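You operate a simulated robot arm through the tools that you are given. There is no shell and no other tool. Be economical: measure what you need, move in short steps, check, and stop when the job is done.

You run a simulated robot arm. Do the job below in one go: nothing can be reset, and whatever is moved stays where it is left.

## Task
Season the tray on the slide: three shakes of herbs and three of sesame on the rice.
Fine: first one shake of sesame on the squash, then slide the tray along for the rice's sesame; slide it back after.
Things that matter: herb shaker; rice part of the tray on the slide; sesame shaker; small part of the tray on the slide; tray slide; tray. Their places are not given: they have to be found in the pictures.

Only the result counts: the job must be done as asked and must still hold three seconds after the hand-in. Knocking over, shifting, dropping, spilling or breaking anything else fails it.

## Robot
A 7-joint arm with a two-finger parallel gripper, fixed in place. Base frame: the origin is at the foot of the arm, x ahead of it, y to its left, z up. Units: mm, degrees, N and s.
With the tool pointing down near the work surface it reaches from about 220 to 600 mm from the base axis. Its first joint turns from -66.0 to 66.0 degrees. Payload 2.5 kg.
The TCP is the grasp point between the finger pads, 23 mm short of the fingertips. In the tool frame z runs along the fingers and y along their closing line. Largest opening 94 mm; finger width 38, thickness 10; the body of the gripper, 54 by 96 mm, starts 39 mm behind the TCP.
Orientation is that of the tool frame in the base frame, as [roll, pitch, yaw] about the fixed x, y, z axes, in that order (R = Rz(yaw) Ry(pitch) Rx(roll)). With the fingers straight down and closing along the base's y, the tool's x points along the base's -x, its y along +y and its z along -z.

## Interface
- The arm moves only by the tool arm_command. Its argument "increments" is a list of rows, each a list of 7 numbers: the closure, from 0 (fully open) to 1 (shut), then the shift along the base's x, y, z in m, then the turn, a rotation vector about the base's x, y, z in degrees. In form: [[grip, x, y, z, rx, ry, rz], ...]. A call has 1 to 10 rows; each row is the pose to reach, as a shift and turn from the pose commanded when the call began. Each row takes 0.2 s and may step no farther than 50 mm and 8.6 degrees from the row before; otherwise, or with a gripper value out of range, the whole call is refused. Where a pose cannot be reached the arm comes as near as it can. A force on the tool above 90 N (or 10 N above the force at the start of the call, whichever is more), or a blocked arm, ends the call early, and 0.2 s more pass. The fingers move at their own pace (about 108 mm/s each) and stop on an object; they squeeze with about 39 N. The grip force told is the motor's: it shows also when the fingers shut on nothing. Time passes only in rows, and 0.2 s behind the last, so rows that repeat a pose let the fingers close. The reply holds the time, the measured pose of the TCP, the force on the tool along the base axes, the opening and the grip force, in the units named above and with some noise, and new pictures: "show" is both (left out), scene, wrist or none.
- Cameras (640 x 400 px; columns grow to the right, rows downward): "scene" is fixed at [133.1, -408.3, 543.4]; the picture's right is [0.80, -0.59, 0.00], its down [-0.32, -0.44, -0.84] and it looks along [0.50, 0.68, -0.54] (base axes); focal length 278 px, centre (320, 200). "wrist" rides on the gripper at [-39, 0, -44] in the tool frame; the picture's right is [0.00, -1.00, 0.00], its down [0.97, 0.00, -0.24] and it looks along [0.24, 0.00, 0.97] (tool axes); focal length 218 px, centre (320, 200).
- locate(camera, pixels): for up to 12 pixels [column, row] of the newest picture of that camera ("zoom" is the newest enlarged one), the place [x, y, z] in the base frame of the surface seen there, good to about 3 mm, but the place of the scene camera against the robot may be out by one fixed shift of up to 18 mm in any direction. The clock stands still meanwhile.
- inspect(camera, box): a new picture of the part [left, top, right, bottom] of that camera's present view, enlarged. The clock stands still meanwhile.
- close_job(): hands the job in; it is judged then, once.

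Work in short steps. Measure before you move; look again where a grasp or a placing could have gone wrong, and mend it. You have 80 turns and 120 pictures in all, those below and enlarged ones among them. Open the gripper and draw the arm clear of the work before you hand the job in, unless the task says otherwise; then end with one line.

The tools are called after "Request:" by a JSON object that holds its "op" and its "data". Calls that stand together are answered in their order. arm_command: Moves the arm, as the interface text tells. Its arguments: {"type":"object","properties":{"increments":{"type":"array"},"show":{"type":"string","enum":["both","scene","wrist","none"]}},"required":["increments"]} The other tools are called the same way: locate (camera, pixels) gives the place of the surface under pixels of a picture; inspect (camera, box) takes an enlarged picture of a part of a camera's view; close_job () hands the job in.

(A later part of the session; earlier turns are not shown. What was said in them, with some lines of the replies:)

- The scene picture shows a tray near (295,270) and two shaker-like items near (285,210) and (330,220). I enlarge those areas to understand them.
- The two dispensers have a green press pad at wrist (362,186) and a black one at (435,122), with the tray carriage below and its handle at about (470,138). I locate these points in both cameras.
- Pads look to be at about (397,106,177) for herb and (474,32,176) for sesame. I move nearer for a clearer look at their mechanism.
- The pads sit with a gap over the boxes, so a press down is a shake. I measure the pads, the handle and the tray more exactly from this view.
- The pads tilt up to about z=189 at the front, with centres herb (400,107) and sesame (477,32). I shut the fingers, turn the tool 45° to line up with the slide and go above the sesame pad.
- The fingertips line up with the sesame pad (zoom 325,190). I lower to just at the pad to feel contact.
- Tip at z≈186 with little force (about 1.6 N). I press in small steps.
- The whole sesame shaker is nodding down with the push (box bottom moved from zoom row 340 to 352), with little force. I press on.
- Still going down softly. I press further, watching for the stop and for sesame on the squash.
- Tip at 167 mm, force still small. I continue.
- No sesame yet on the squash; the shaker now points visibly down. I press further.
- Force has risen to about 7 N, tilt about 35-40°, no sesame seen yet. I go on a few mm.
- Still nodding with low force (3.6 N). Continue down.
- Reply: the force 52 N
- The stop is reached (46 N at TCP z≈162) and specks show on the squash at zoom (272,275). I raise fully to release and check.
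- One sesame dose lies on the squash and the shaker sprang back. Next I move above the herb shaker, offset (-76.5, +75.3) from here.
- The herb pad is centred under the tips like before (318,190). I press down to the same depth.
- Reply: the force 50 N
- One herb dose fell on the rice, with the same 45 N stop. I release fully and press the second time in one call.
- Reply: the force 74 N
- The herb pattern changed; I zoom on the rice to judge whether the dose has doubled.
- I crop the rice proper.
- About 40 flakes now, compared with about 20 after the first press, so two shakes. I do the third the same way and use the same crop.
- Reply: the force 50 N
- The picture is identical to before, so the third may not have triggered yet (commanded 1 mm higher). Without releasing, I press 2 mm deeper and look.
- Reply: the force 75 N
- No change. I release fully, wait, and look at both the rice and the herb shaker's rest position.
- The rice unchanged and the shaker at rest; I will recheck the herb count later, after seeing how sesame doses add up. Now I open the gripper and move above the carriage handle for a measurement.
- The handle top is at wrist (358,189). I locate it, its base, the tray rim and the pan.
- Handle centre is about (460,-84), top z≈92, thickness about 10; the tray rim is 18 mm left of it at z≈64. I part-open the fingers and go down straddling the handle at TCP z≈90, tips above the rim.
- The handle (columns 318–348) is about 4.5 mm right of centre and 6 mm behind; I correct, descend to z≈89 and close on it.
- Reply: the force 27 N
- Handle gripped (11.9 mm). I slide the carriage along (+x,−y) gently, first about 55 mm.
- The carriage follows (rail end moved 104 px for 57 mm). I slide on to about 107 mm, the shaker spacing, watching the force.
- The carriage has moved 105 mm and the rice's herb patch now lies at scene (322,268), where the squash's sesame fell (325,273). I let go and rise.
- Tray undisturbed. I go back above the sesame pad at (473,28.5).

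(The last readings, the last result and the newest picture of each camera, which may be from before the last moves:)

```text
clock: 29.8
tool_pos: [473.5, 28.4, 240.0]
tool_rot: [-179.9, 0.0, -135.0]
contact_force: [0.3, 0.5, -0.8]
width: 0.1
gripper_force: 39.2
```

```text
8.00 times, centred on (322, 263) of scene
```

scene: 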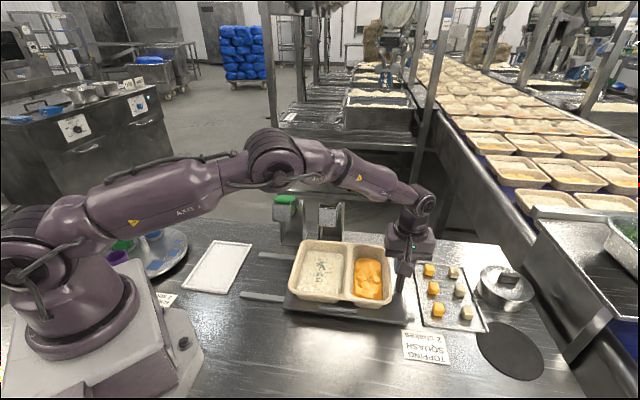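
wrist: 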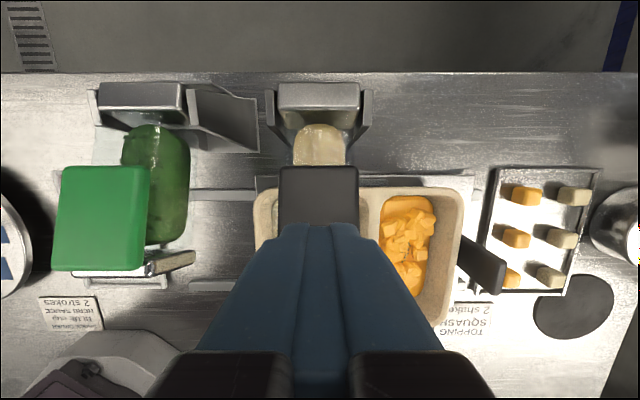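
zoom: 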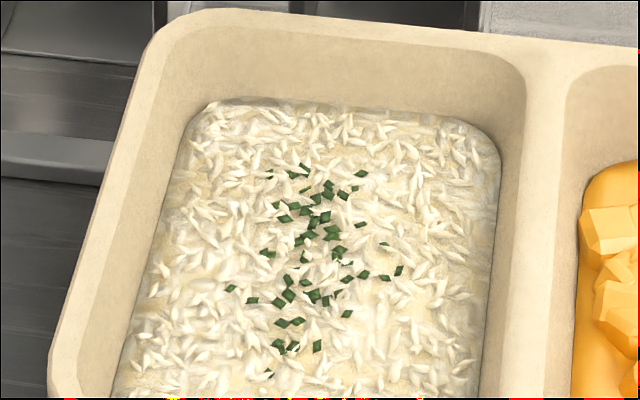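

Well aligned over the rice. First sesame press, same profile as the first herb press.

Request:
{"op": "arm_command", "data": {"increments": [[1, 0, 0, -0.02, 0, 0, 0], [1, 0, 0, -0.033, 0, 0, 0], [1, 0, 0, -0.042, 0, 0, 0], [1, 0, 0, -0.05, 0, 0, 0], [1, 0, 0, -0.058, 0, 0, 0], [1, 0, 0, -0.065, 0, 0, 0], [1, 0, 0, -0.071, 0, 0, 0], [1, 0, 0, -0.076, 0, 0, 0], [1, 0, 0, -0.08, 0, 0, 0]], "show": "none"}}

Request:
{"op": "inspect", "data": {"camera": "scene", "box": [282, 238, 362, 288]}}

```text
clock: 31.8
tool_pos: [472.2, 29.0, 163.5]
tool_rot: [-180.0, 0.1, -135.0]
contact_force: [-29.1, -4.3, 53.4]
width: 0.1
gripper_force: 38.8
```

```text
8.00 times, centred on (322, 263) of scene
```

zoom: 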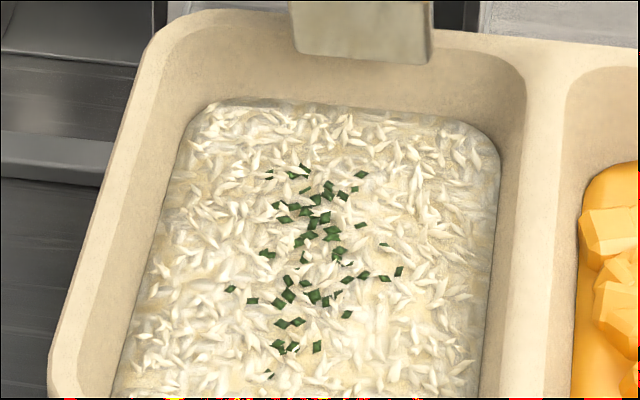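

No sesame is seen yet at z=163.5. I press 2 mm deeper and hold.

Request:
{"op": "arm_command", "data": {"increments": [[1, 0, 0, -0.001, 0, 0, 0], [1, 0, 0, -0.002, 0, 0, 0], [1, 0, 0, -0.002, 0, 0, 0]], "show": "none"}}

Request:
{"op": "inspect", "data": {"camera": "scene", "box": [282, 238, 362, 288]}}

```text
clock: 32.6
tool_pos: [473.0, 30.7, 162.6]
tool_rot: [-179.7, 0.2, -135.1]
contact_force: [-23.8, -1.4, 62.8]
width: 0.1
gripper_force: 39.2
```

```text
8.00 times, centred on (322, 263) of scene
```

zoom: 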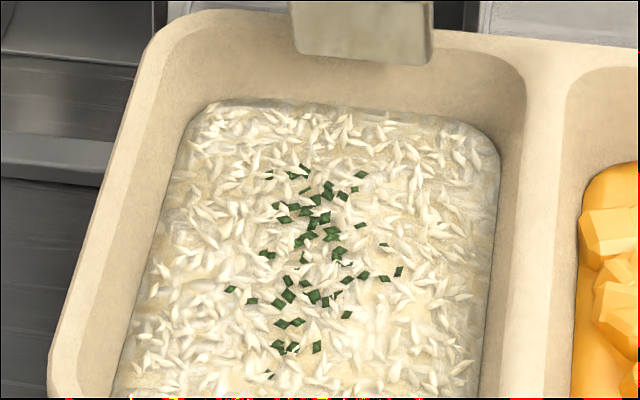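

Some tiny dark marks appear near zoom (345,264); I zoom in further to tell seeds from shadows.

Request:
{"op": "inspect", "data": {"camera": "scene", "box": [306, 254, 338, 286]}}

```text
12.50 times, centred on (322, 270) of scene
```

zoom: 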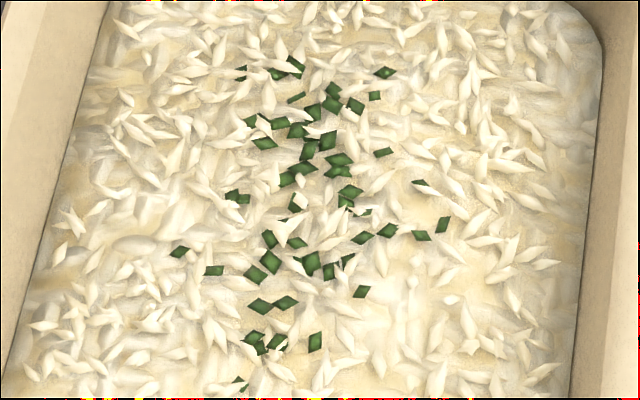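

I zoom much further at the drop point, where partly hidden dark bits appear.

Request:
{"op": "inspect", "data": {"camera": "scene", "box": [316, 265, 332, 275]}}

```text
16.00 times, centred on (324, 270) of scene
```

zoom: 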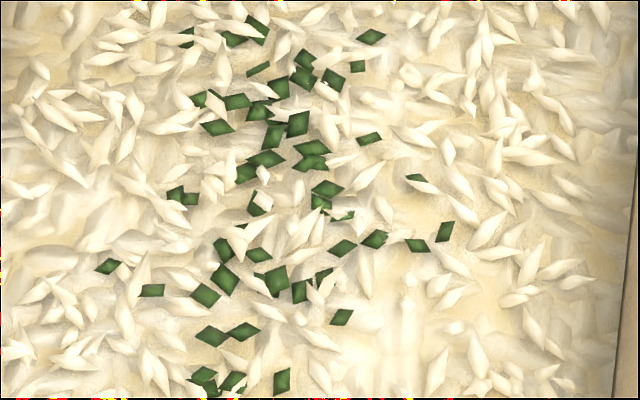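

I look at the squash's seeds at the same scale to know what sesame looks like.

Request:
{"op": "inspect", "data": {"camera": "scene", "box": [358, 270, 382, 285]}}

```text
16.00 times, centred on (370, 278) of scene
```

zoom: 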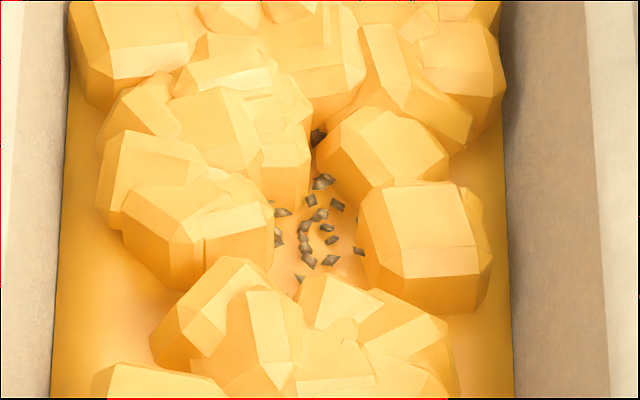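

The seeds should be dark grey, and none are on the rice yet. I release, wait, and look at the tray and the shaker.

Request:
{"op": "arm_command", "data": {"increments": [[1, 0, 0, 0.02, 0, 0, 0], [1, 0, 0, 0.05, 0, 0, 0], [1, 0, 0, 0.082, 0, 0, 0], [1, 0, 0, 0.082, 0, 0, 0], [1, 0, 0, 0.082, 0, 0, 0]], "show": "none"}}

Request:
{"op": "inspect", "data": {"camera": "scene", "box": [265, 180, 393, 310]}}

Request:
{"op": "inspect", "data": {"camera": "scene", "box": [302, 245, 342, 295]}}

```text
clock: 33.8
tool_pos: [470.9, 28.0, 238.9]
tool_rot: [-179.9, 0.0, -135.0]
contact_force: [-0.2, 0.1, -0.4]
width: 0.0
gripper_force: 39.3
```

```text
3.08 times, centred on (329, 245) of scene
```

zoom: 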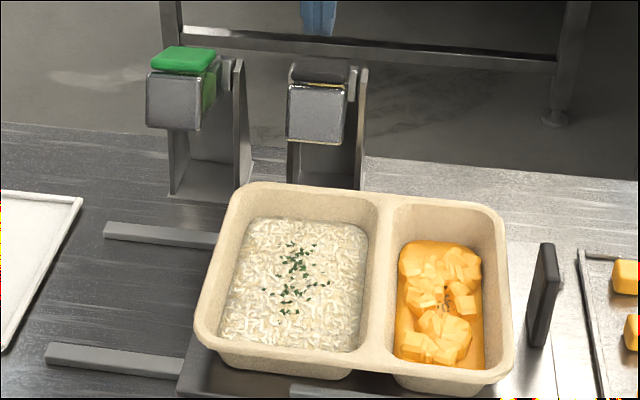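

```text
8.00 times, centred on (322, 270) of scene
```

zoom: 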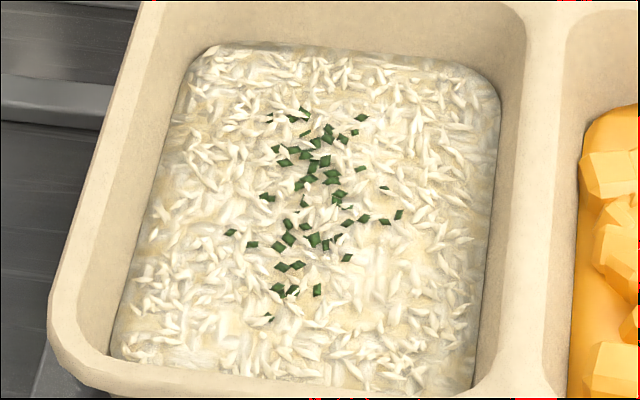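

Still none, and the tilt at the stop was the same as on the first press. I repeat the press slowly as on the squash; I need three here anyway.

Request:
{"op": "arm_command", "data": {"increments": [[1, 0, 0, -0.02, 0, 0, 0], [1, 0, 0, -0.03, 0, 0, 0], [1, 0, 0, -0.034, 0, 0, 0], [1, 0, 0, -0.038, 0, 0, 0], [1, 0, 0, -0.042, 0, 0, 0], [1, 0, 0, -0.046, 0, 0, 0], [1, 0, 0, -0.05, 0, 0, 0], [1, 0, 0, -0.054, 0, 0, 0], [1, 0, 0, -0.058, 0, 0, 0], [1, 0, 0, -0.062, 0, 0, 0]], "show": "none"}}

Request:
{"op": "arm_command", "data": {"increments": [[1, 0, 0, -0.004, 0, 0, 0], [1, 0, 0, -0.007, 0, 0, 0], [1, 0, 0, -0.01, 0, 0, 0], [1, 0, 0, -0.013, 0, 0, 0], [1, 0, 0, -0.016, 0, 0, 0], [1, 0, 0, -0.018, 0, 0, 0]], "show": "wrist"}}

Request:
{"op": "inspect", "data": {"camera": "scene", "box": [302, 245, 342, 295]}}

```text
clock: 36.0
tool_pos: [471.6, 29.3, 178.5]
tool_rot: [-179.9, 0.0, -135.1]
contact_force: [-2.5, -3.6, 6.0]
width: 0.1
gripper_force: 39.2
```

```text
clock: 37.4
tool_pos: [472.3, 29.0, 162.7]
tool_rot: [-179.8, 0.0, -134.9]
contact_force: [-20.8, -7.4, 41.4]
width: 0.0
gripper_force: 38.7
```

wrist: 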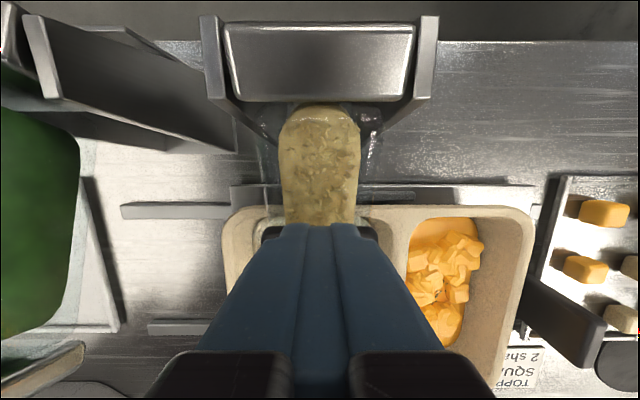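

```text
8.00 times, centred on (322, 270) of scene
```

zoom: 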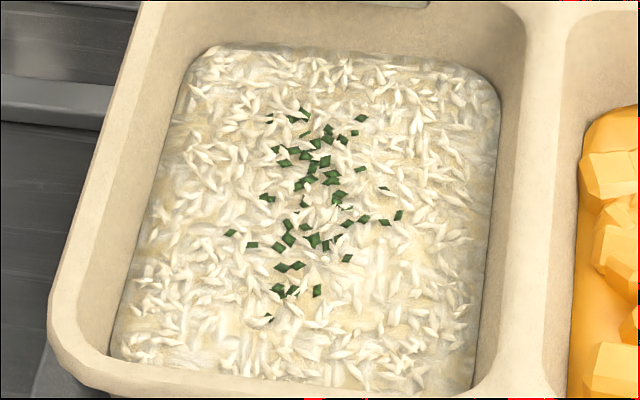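

Nothing visible again although the stroke was the same. The visible grain count (about 24 on the squash, about 48 on the rice) has stopped growing since the third dose, which looks like a cap on drawn grains. I make the third sesame stroke with the faster profile that visibly worked for herb press two.

Request:
{"op": "arm_command", "data": {"increments": [[1, 0, 0, 0.04, 0, 0, 0], [1, 0, 0, 0.08, 0, 0, 0], [1, 0, 0, 0.08, 0, 0, 0], [1, 0, 0, 0.08, 0, 0, 0], [1, 0, 0, 0.05, 0, 0, 0], [1, 0, 0, 0.035, 0, 0, 0], [1, 0, 0, 0.023, 0, 0, 0], [1, 0, 0, 0.013, 0, 0, 0], [1, 0, 0, 0.006, 0, 0, 0], [1, 0, 0, 0, 0, 0, 0]], "show": "none"}}

Request:
{"op": "inspect", "data": {"camera": "scene", "box": [302, 245, 342, 295]}}

```text
clock: 39.6
tool_pos: [471.8, 28.7, 163.4]
tool_rot: [179.9, 0.1, -135.1]
contact_force: [-22.4, -4.2, 39.3]
width: 0.0
gripper_force: 38.7
```

```text
8.00 times, centred on (322, 270) of scene
```

zoom: 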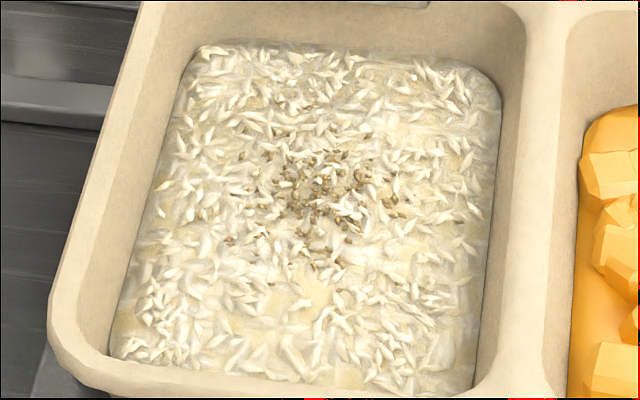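

The picture changed: sesame seeds now show and the herbs are no longer visible. I zoom to count seeds.

Request:
{"op": "inspect", "data": {"camera": "scene", "box": [312, 260, 336, 275]}}

Request:
{"op": "inspect", "data": {"camera": "wrist", "box": [200, 180, 560, 400]}}

```text
16.00 times, centred on (324, 268) of scene
```

zoom: 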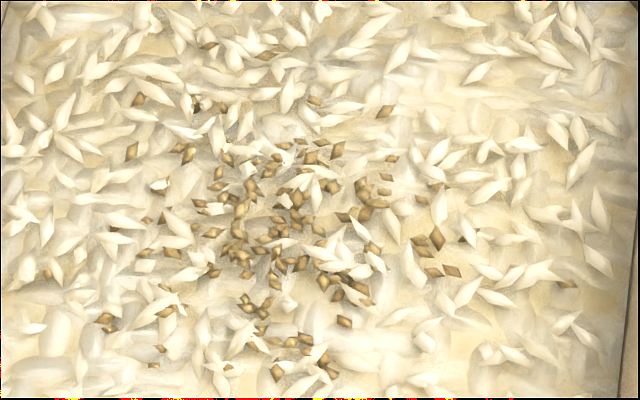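

```text
1.78 times, centred on (380, 290) of wrist
```

zoom: 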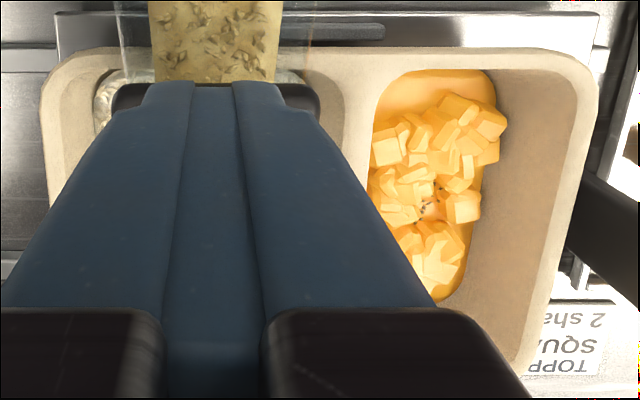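

About 90 seeds show, roughly three doses' worth against about 25 on the squash; herbs are not drawn. I release fully and look again.

Request:
{"op": "arm_command", "data": {"increments": [[1, 0, 0, 0.02, 0, 0, 0], [1, 0, 0, 0.05, 0, 0, 0], [1, 0, 0, 0.08, 0, 0, 0], [1, 0, 0, 0.08, 0, 0, 0], [1, 0, 0, 0.08, 0, 0, 0]], "show": "scene"}}

Request:
{"op": "inspect", "data": {"camera": "scene", "box": [302, 245, 342, 295]}}

```text
clock: 40.8
tool_pos: [469.8, 29.1, 238.3]
tool_rot: [179.9, 0.0, -135.0]
contact_force: [0.4, -0.1, -0.1]
width: 0.0
gripper_force: 38.9
```

scene: 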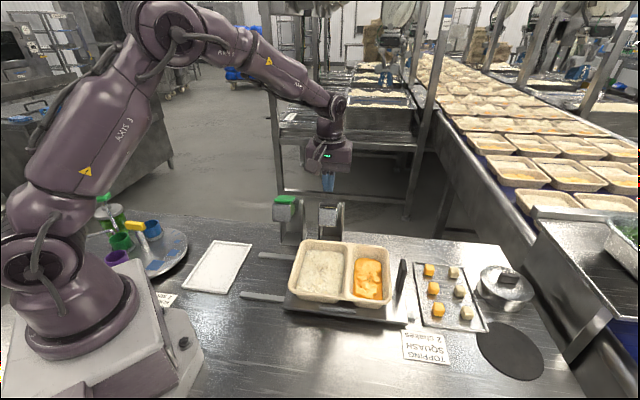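

```text
8.00 times, centred on (322, 270) of scene
```

zoom: 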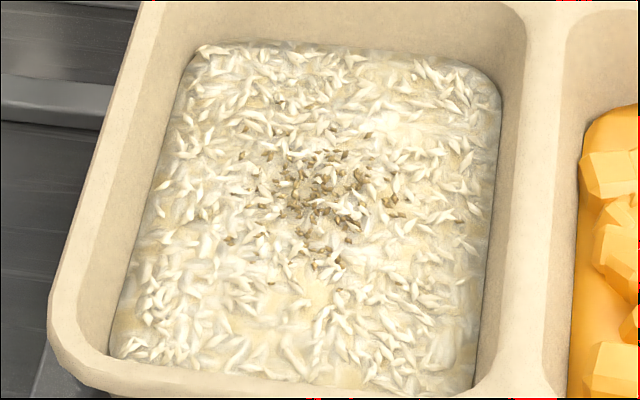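

All six rice strokes reached the same stop and tilt, so I take the drawing as showing one topping at a time, saturating. Now back to the handle to slide the tray home.

Request:
{"op": "arm_command", "data": {"increments": [[1, 0.0136, -0.0374, 0.004, 0, 0, 0], [1, 0.0273, -0.0748, 0.004, 0, 0, 0], [1, 0.0409, -0.1121, 0.004, 0, 0, 0], [1, 0.0546, -0.1495, 0.004, 0, 0, 0], [0.7, 0.0682, -0.1869, 0, 0, 0, 0], [0.7, 0.0682, -0.1869, -0.04, 0, 0, 0], [0.7, 0.0682, -0.1869, -0.08, 0, 0, 0], [0.7, 0.0682, -0.1869, -0.113, 0, 0, 0], [0.7, 0.0682, -0.1869, -0.113, 0, 0, 0]], "show": "wrist"}}

```text
clock: 42.8
tool_pos: [538.5, -157.6, 125.1]
tool_rot: [-180.0, -0.1, -135.0]
contact_force: [-0.2, -0.4, 0.1]
width: 28.0
gripper_force: 0.0
```

wrist: 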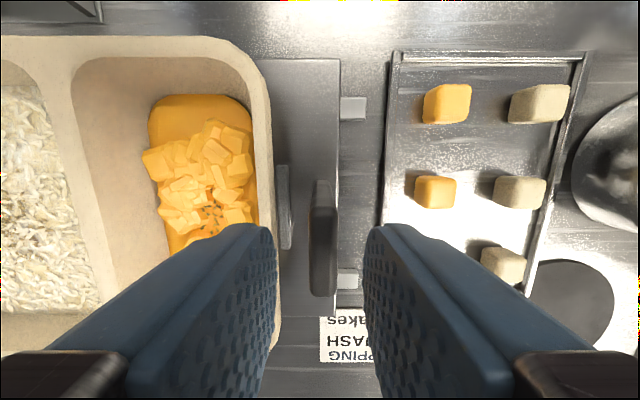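

The handle (columns 308–337) is centred between the fingers. I go down, close, and check.

Request:
{"op": "arm_command", "data": {"increments": [[0.7, 0, 0, -0.018, 0, 0, 0], [0.7, 0, 0, -0.037, 0, 0, 0], [0.7, 0, 0, -0.037, 0, 0, 0], [1, 0, 0, -0.037, 0, 0, 0], [1, 0, 0, -0.037, 0, 0, 0]], "show": "none"}}

Request:
{"op": "arm_command", "data": {"increments": [[1, -0.002, 0.002, 0, 0, 0, 0], [1, -0.006, 0.006, 0, 0, 0, 0], [1, -0.012, 0.012, 0, 0, 0, 0], [1, -0.018, 0.018, 0, 0, 0, 0], [1, -0.024, 0.024, 0, 0, 0, 0], [1, -0.03, 0.03, 0, 0, 0, 0], [1, -0.036, 0.036, 0, 0, 0, 0], [1, -0.04, 0.04, 0, 0, 0, 0]], "show": "scene"}}

```text
clock: 44.0
tool_pos: [539.0, -158.8, 88.6]
tool_rot: [180.0, 0.0, -135.0]
contact_force: [0.2, -0.5, -3.5]
width: 11.9
gripper_force: 45.0
```

```text
clock: 45.8
tool_pos: [498.5, -118.3, 88.7]
tool_rot: [179.9, -0.1, -135.0]
contact_force: [-2.9, -2.3, -12.6]
width: 11.7
gripper_force: 45.1
```

scene: 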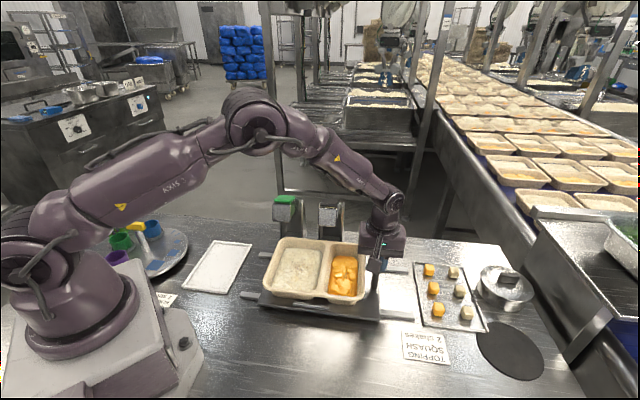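

Returning well. I slide the remaining 49 mm, slowing at the stop.

Request:
{"op": "arm_command", "data": {"increments": [[1, -0.003, 0.003, 0, 0, 0, 0], [1, -0.009, 0.009, 0, 0, 0, 0], [1, -0.015, 0.015, 0, 0, 0, 0], [1, -0.021, 0.021, 0, 0, 0, 0], [1, -0.026, 0.026, 0, 0, 0, 0], [1, -0.03, 0.03, 0, 0, 0, 0], [1, -0.0325, 0.0325, 0, 0, 0, 0], [1, -0.0345, 0.0345, 0, 0, 0, 0], [1, -0.0345, 0.0345, 0, 0, 0, 0]], "show": "scene"}}

```text
clock: 47.8
tool_pos: [464.1, -84.5, 88.3]
tool_rot: [180.0, 0.0, -135.0]
contact_force: [7.5, -10.3, -32.8]
width: 12.0
gripper_force: 44.8
```

scene: 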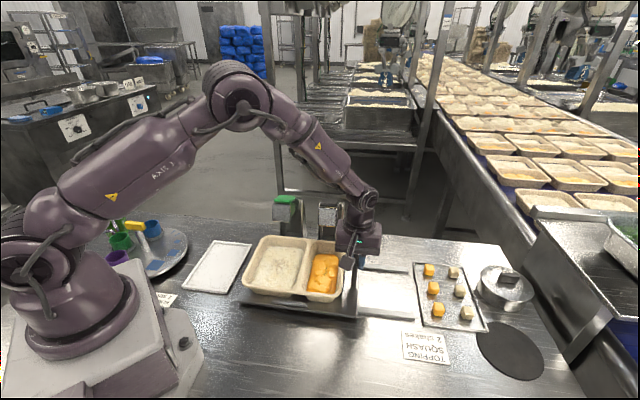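

The carriage is back against its stop (about 13 N). I release, rise clear and check.

Request:
{"op": "arm_command", "data": {"increments": [[0.72, 0, 0, 0, 0, 0, 0], [0.7, 0, 0, 0, 0, 0, 0], [0.7, 0, 0, 0.03, 0, 0, 0], [0.7, 0, 0, 0.07, 0, 0, 0], [0.5, 0, 0, 0.11, 0, 0, 0], [0.3, 0, 0, 0.15, 0, 0, 0], [0, -0.02, -0.03, 0.19, 0, 0, 0], [0, -0.04, -0.06, 0.21, 0, 0, 0], [0, -0.04, -0.06, 0.21, 0, 0, 0]]}}

Request:
{"op": "inspect", "data": {"camera": "scene", "box": [180, 180, 420, 330]}}

Request:
{"op": "inspect", "data": {"camera": "scene", "box": [262, 238, 342, 288]}}

```text
refused: row 7 steps farther than a row can; nothing moved
```

```text
2.67 times, centred on (300, 255) of scene
```

zoom: 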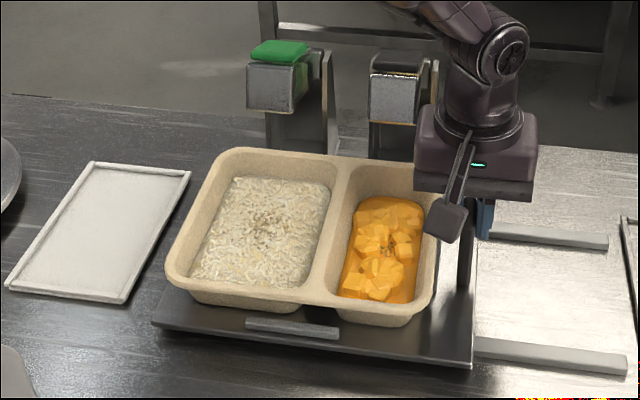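

```text
8.00 times, centred on (302, 263) of scene
```

zoom: 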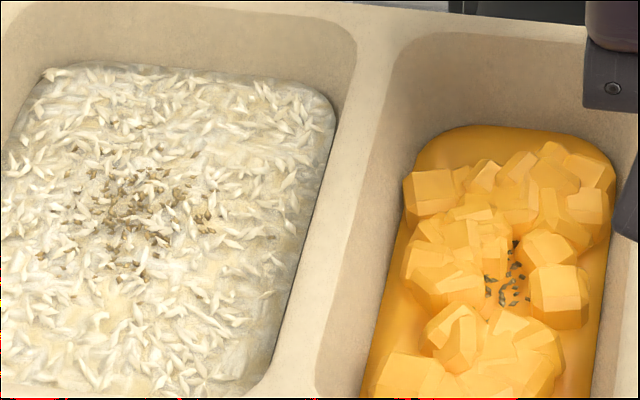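

The tray and carriage sit exactly as in the first picture (carriage corner at zoom (473,368)). The step was too long; I redo it with shorter ones.

Request:
{"op": "arm_command", "data": {"increments": [[0.72, 0, 0, 0, 0, 0, 0], [0.7, 0, 0, 0, 0, 0, 0], [0.7, 0, 0, 0.03, 0, 0, 0], [0.7, 0, 0, 0.07, 0, 0, 0], [0.5, 0, 0, 0.11, 0, 0, 0], [0.3, 0, 0, 0.15, 0, 0, 0], [0, 0, 0, 0.19, 0, 0, 0], [0, -0.02, -0.03, 0.22, 0, 0, 0], [0, -0.04, -0.06, 0.22, 0, 0, 0], [0, -0.04, -0.06, 0.22, 0, 0, 0]]}}

Request:
{"op": "inspect", "data": {"camera": "scene", "box": [180, 180, 420, 330]}}

```text
clock: 50.0
tool_pos: [425.6, -144.8, 307.5]
tool_rot: [179.9, -0.1, -135.0]
contact_force: [0.3, 0.4, 0.4]
width: 94.1
gripper_force: 0.0
```

scene: 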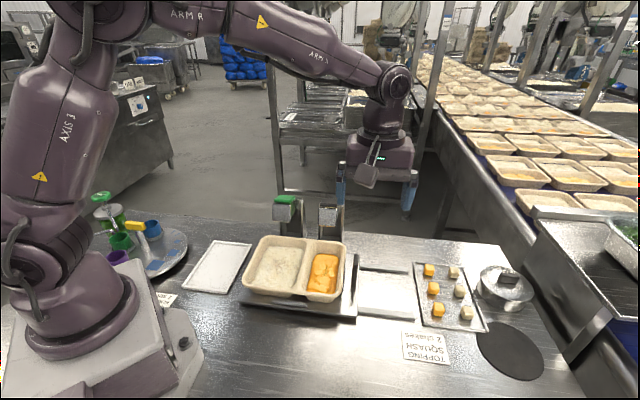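
wrist: 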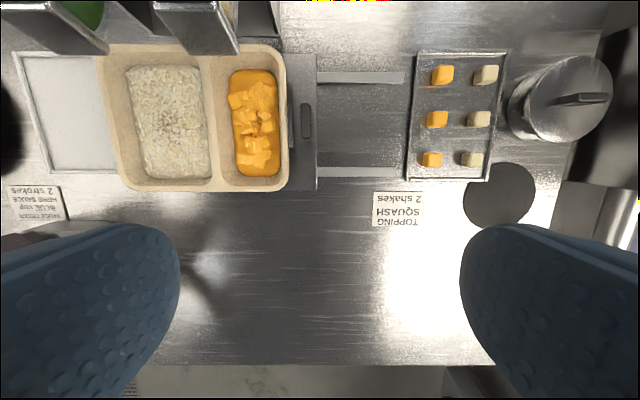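

```text
2.67 times, centred on (300, 255) of scene
```

zoom: 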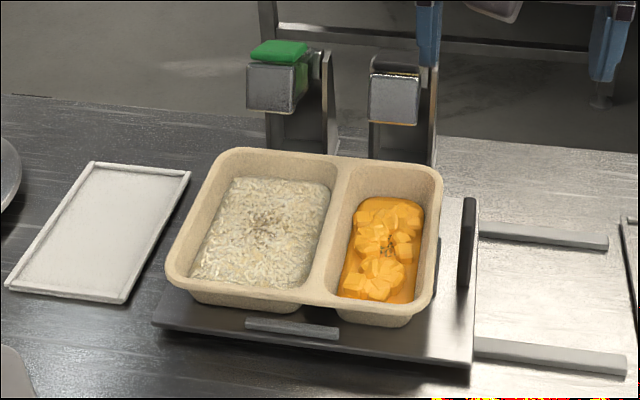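

The carriage is home, both shakers are at rest, nothing else has moved, and the arm is clear with the gripper open. I hand the job in.

Request:
{"op": "close_job", "data": {}}

```text
The job is handed in.
```

I gave one shake of sesame on the squash, three of herbs and three of sesame on the rice, and slid the tray back to its start. I counted the rice shakes by strokes to the stop. The pictures didn't confirm each one: the third herb shake and the first two sesame shakes showed no change, and only sesame shows on the rice at the end.
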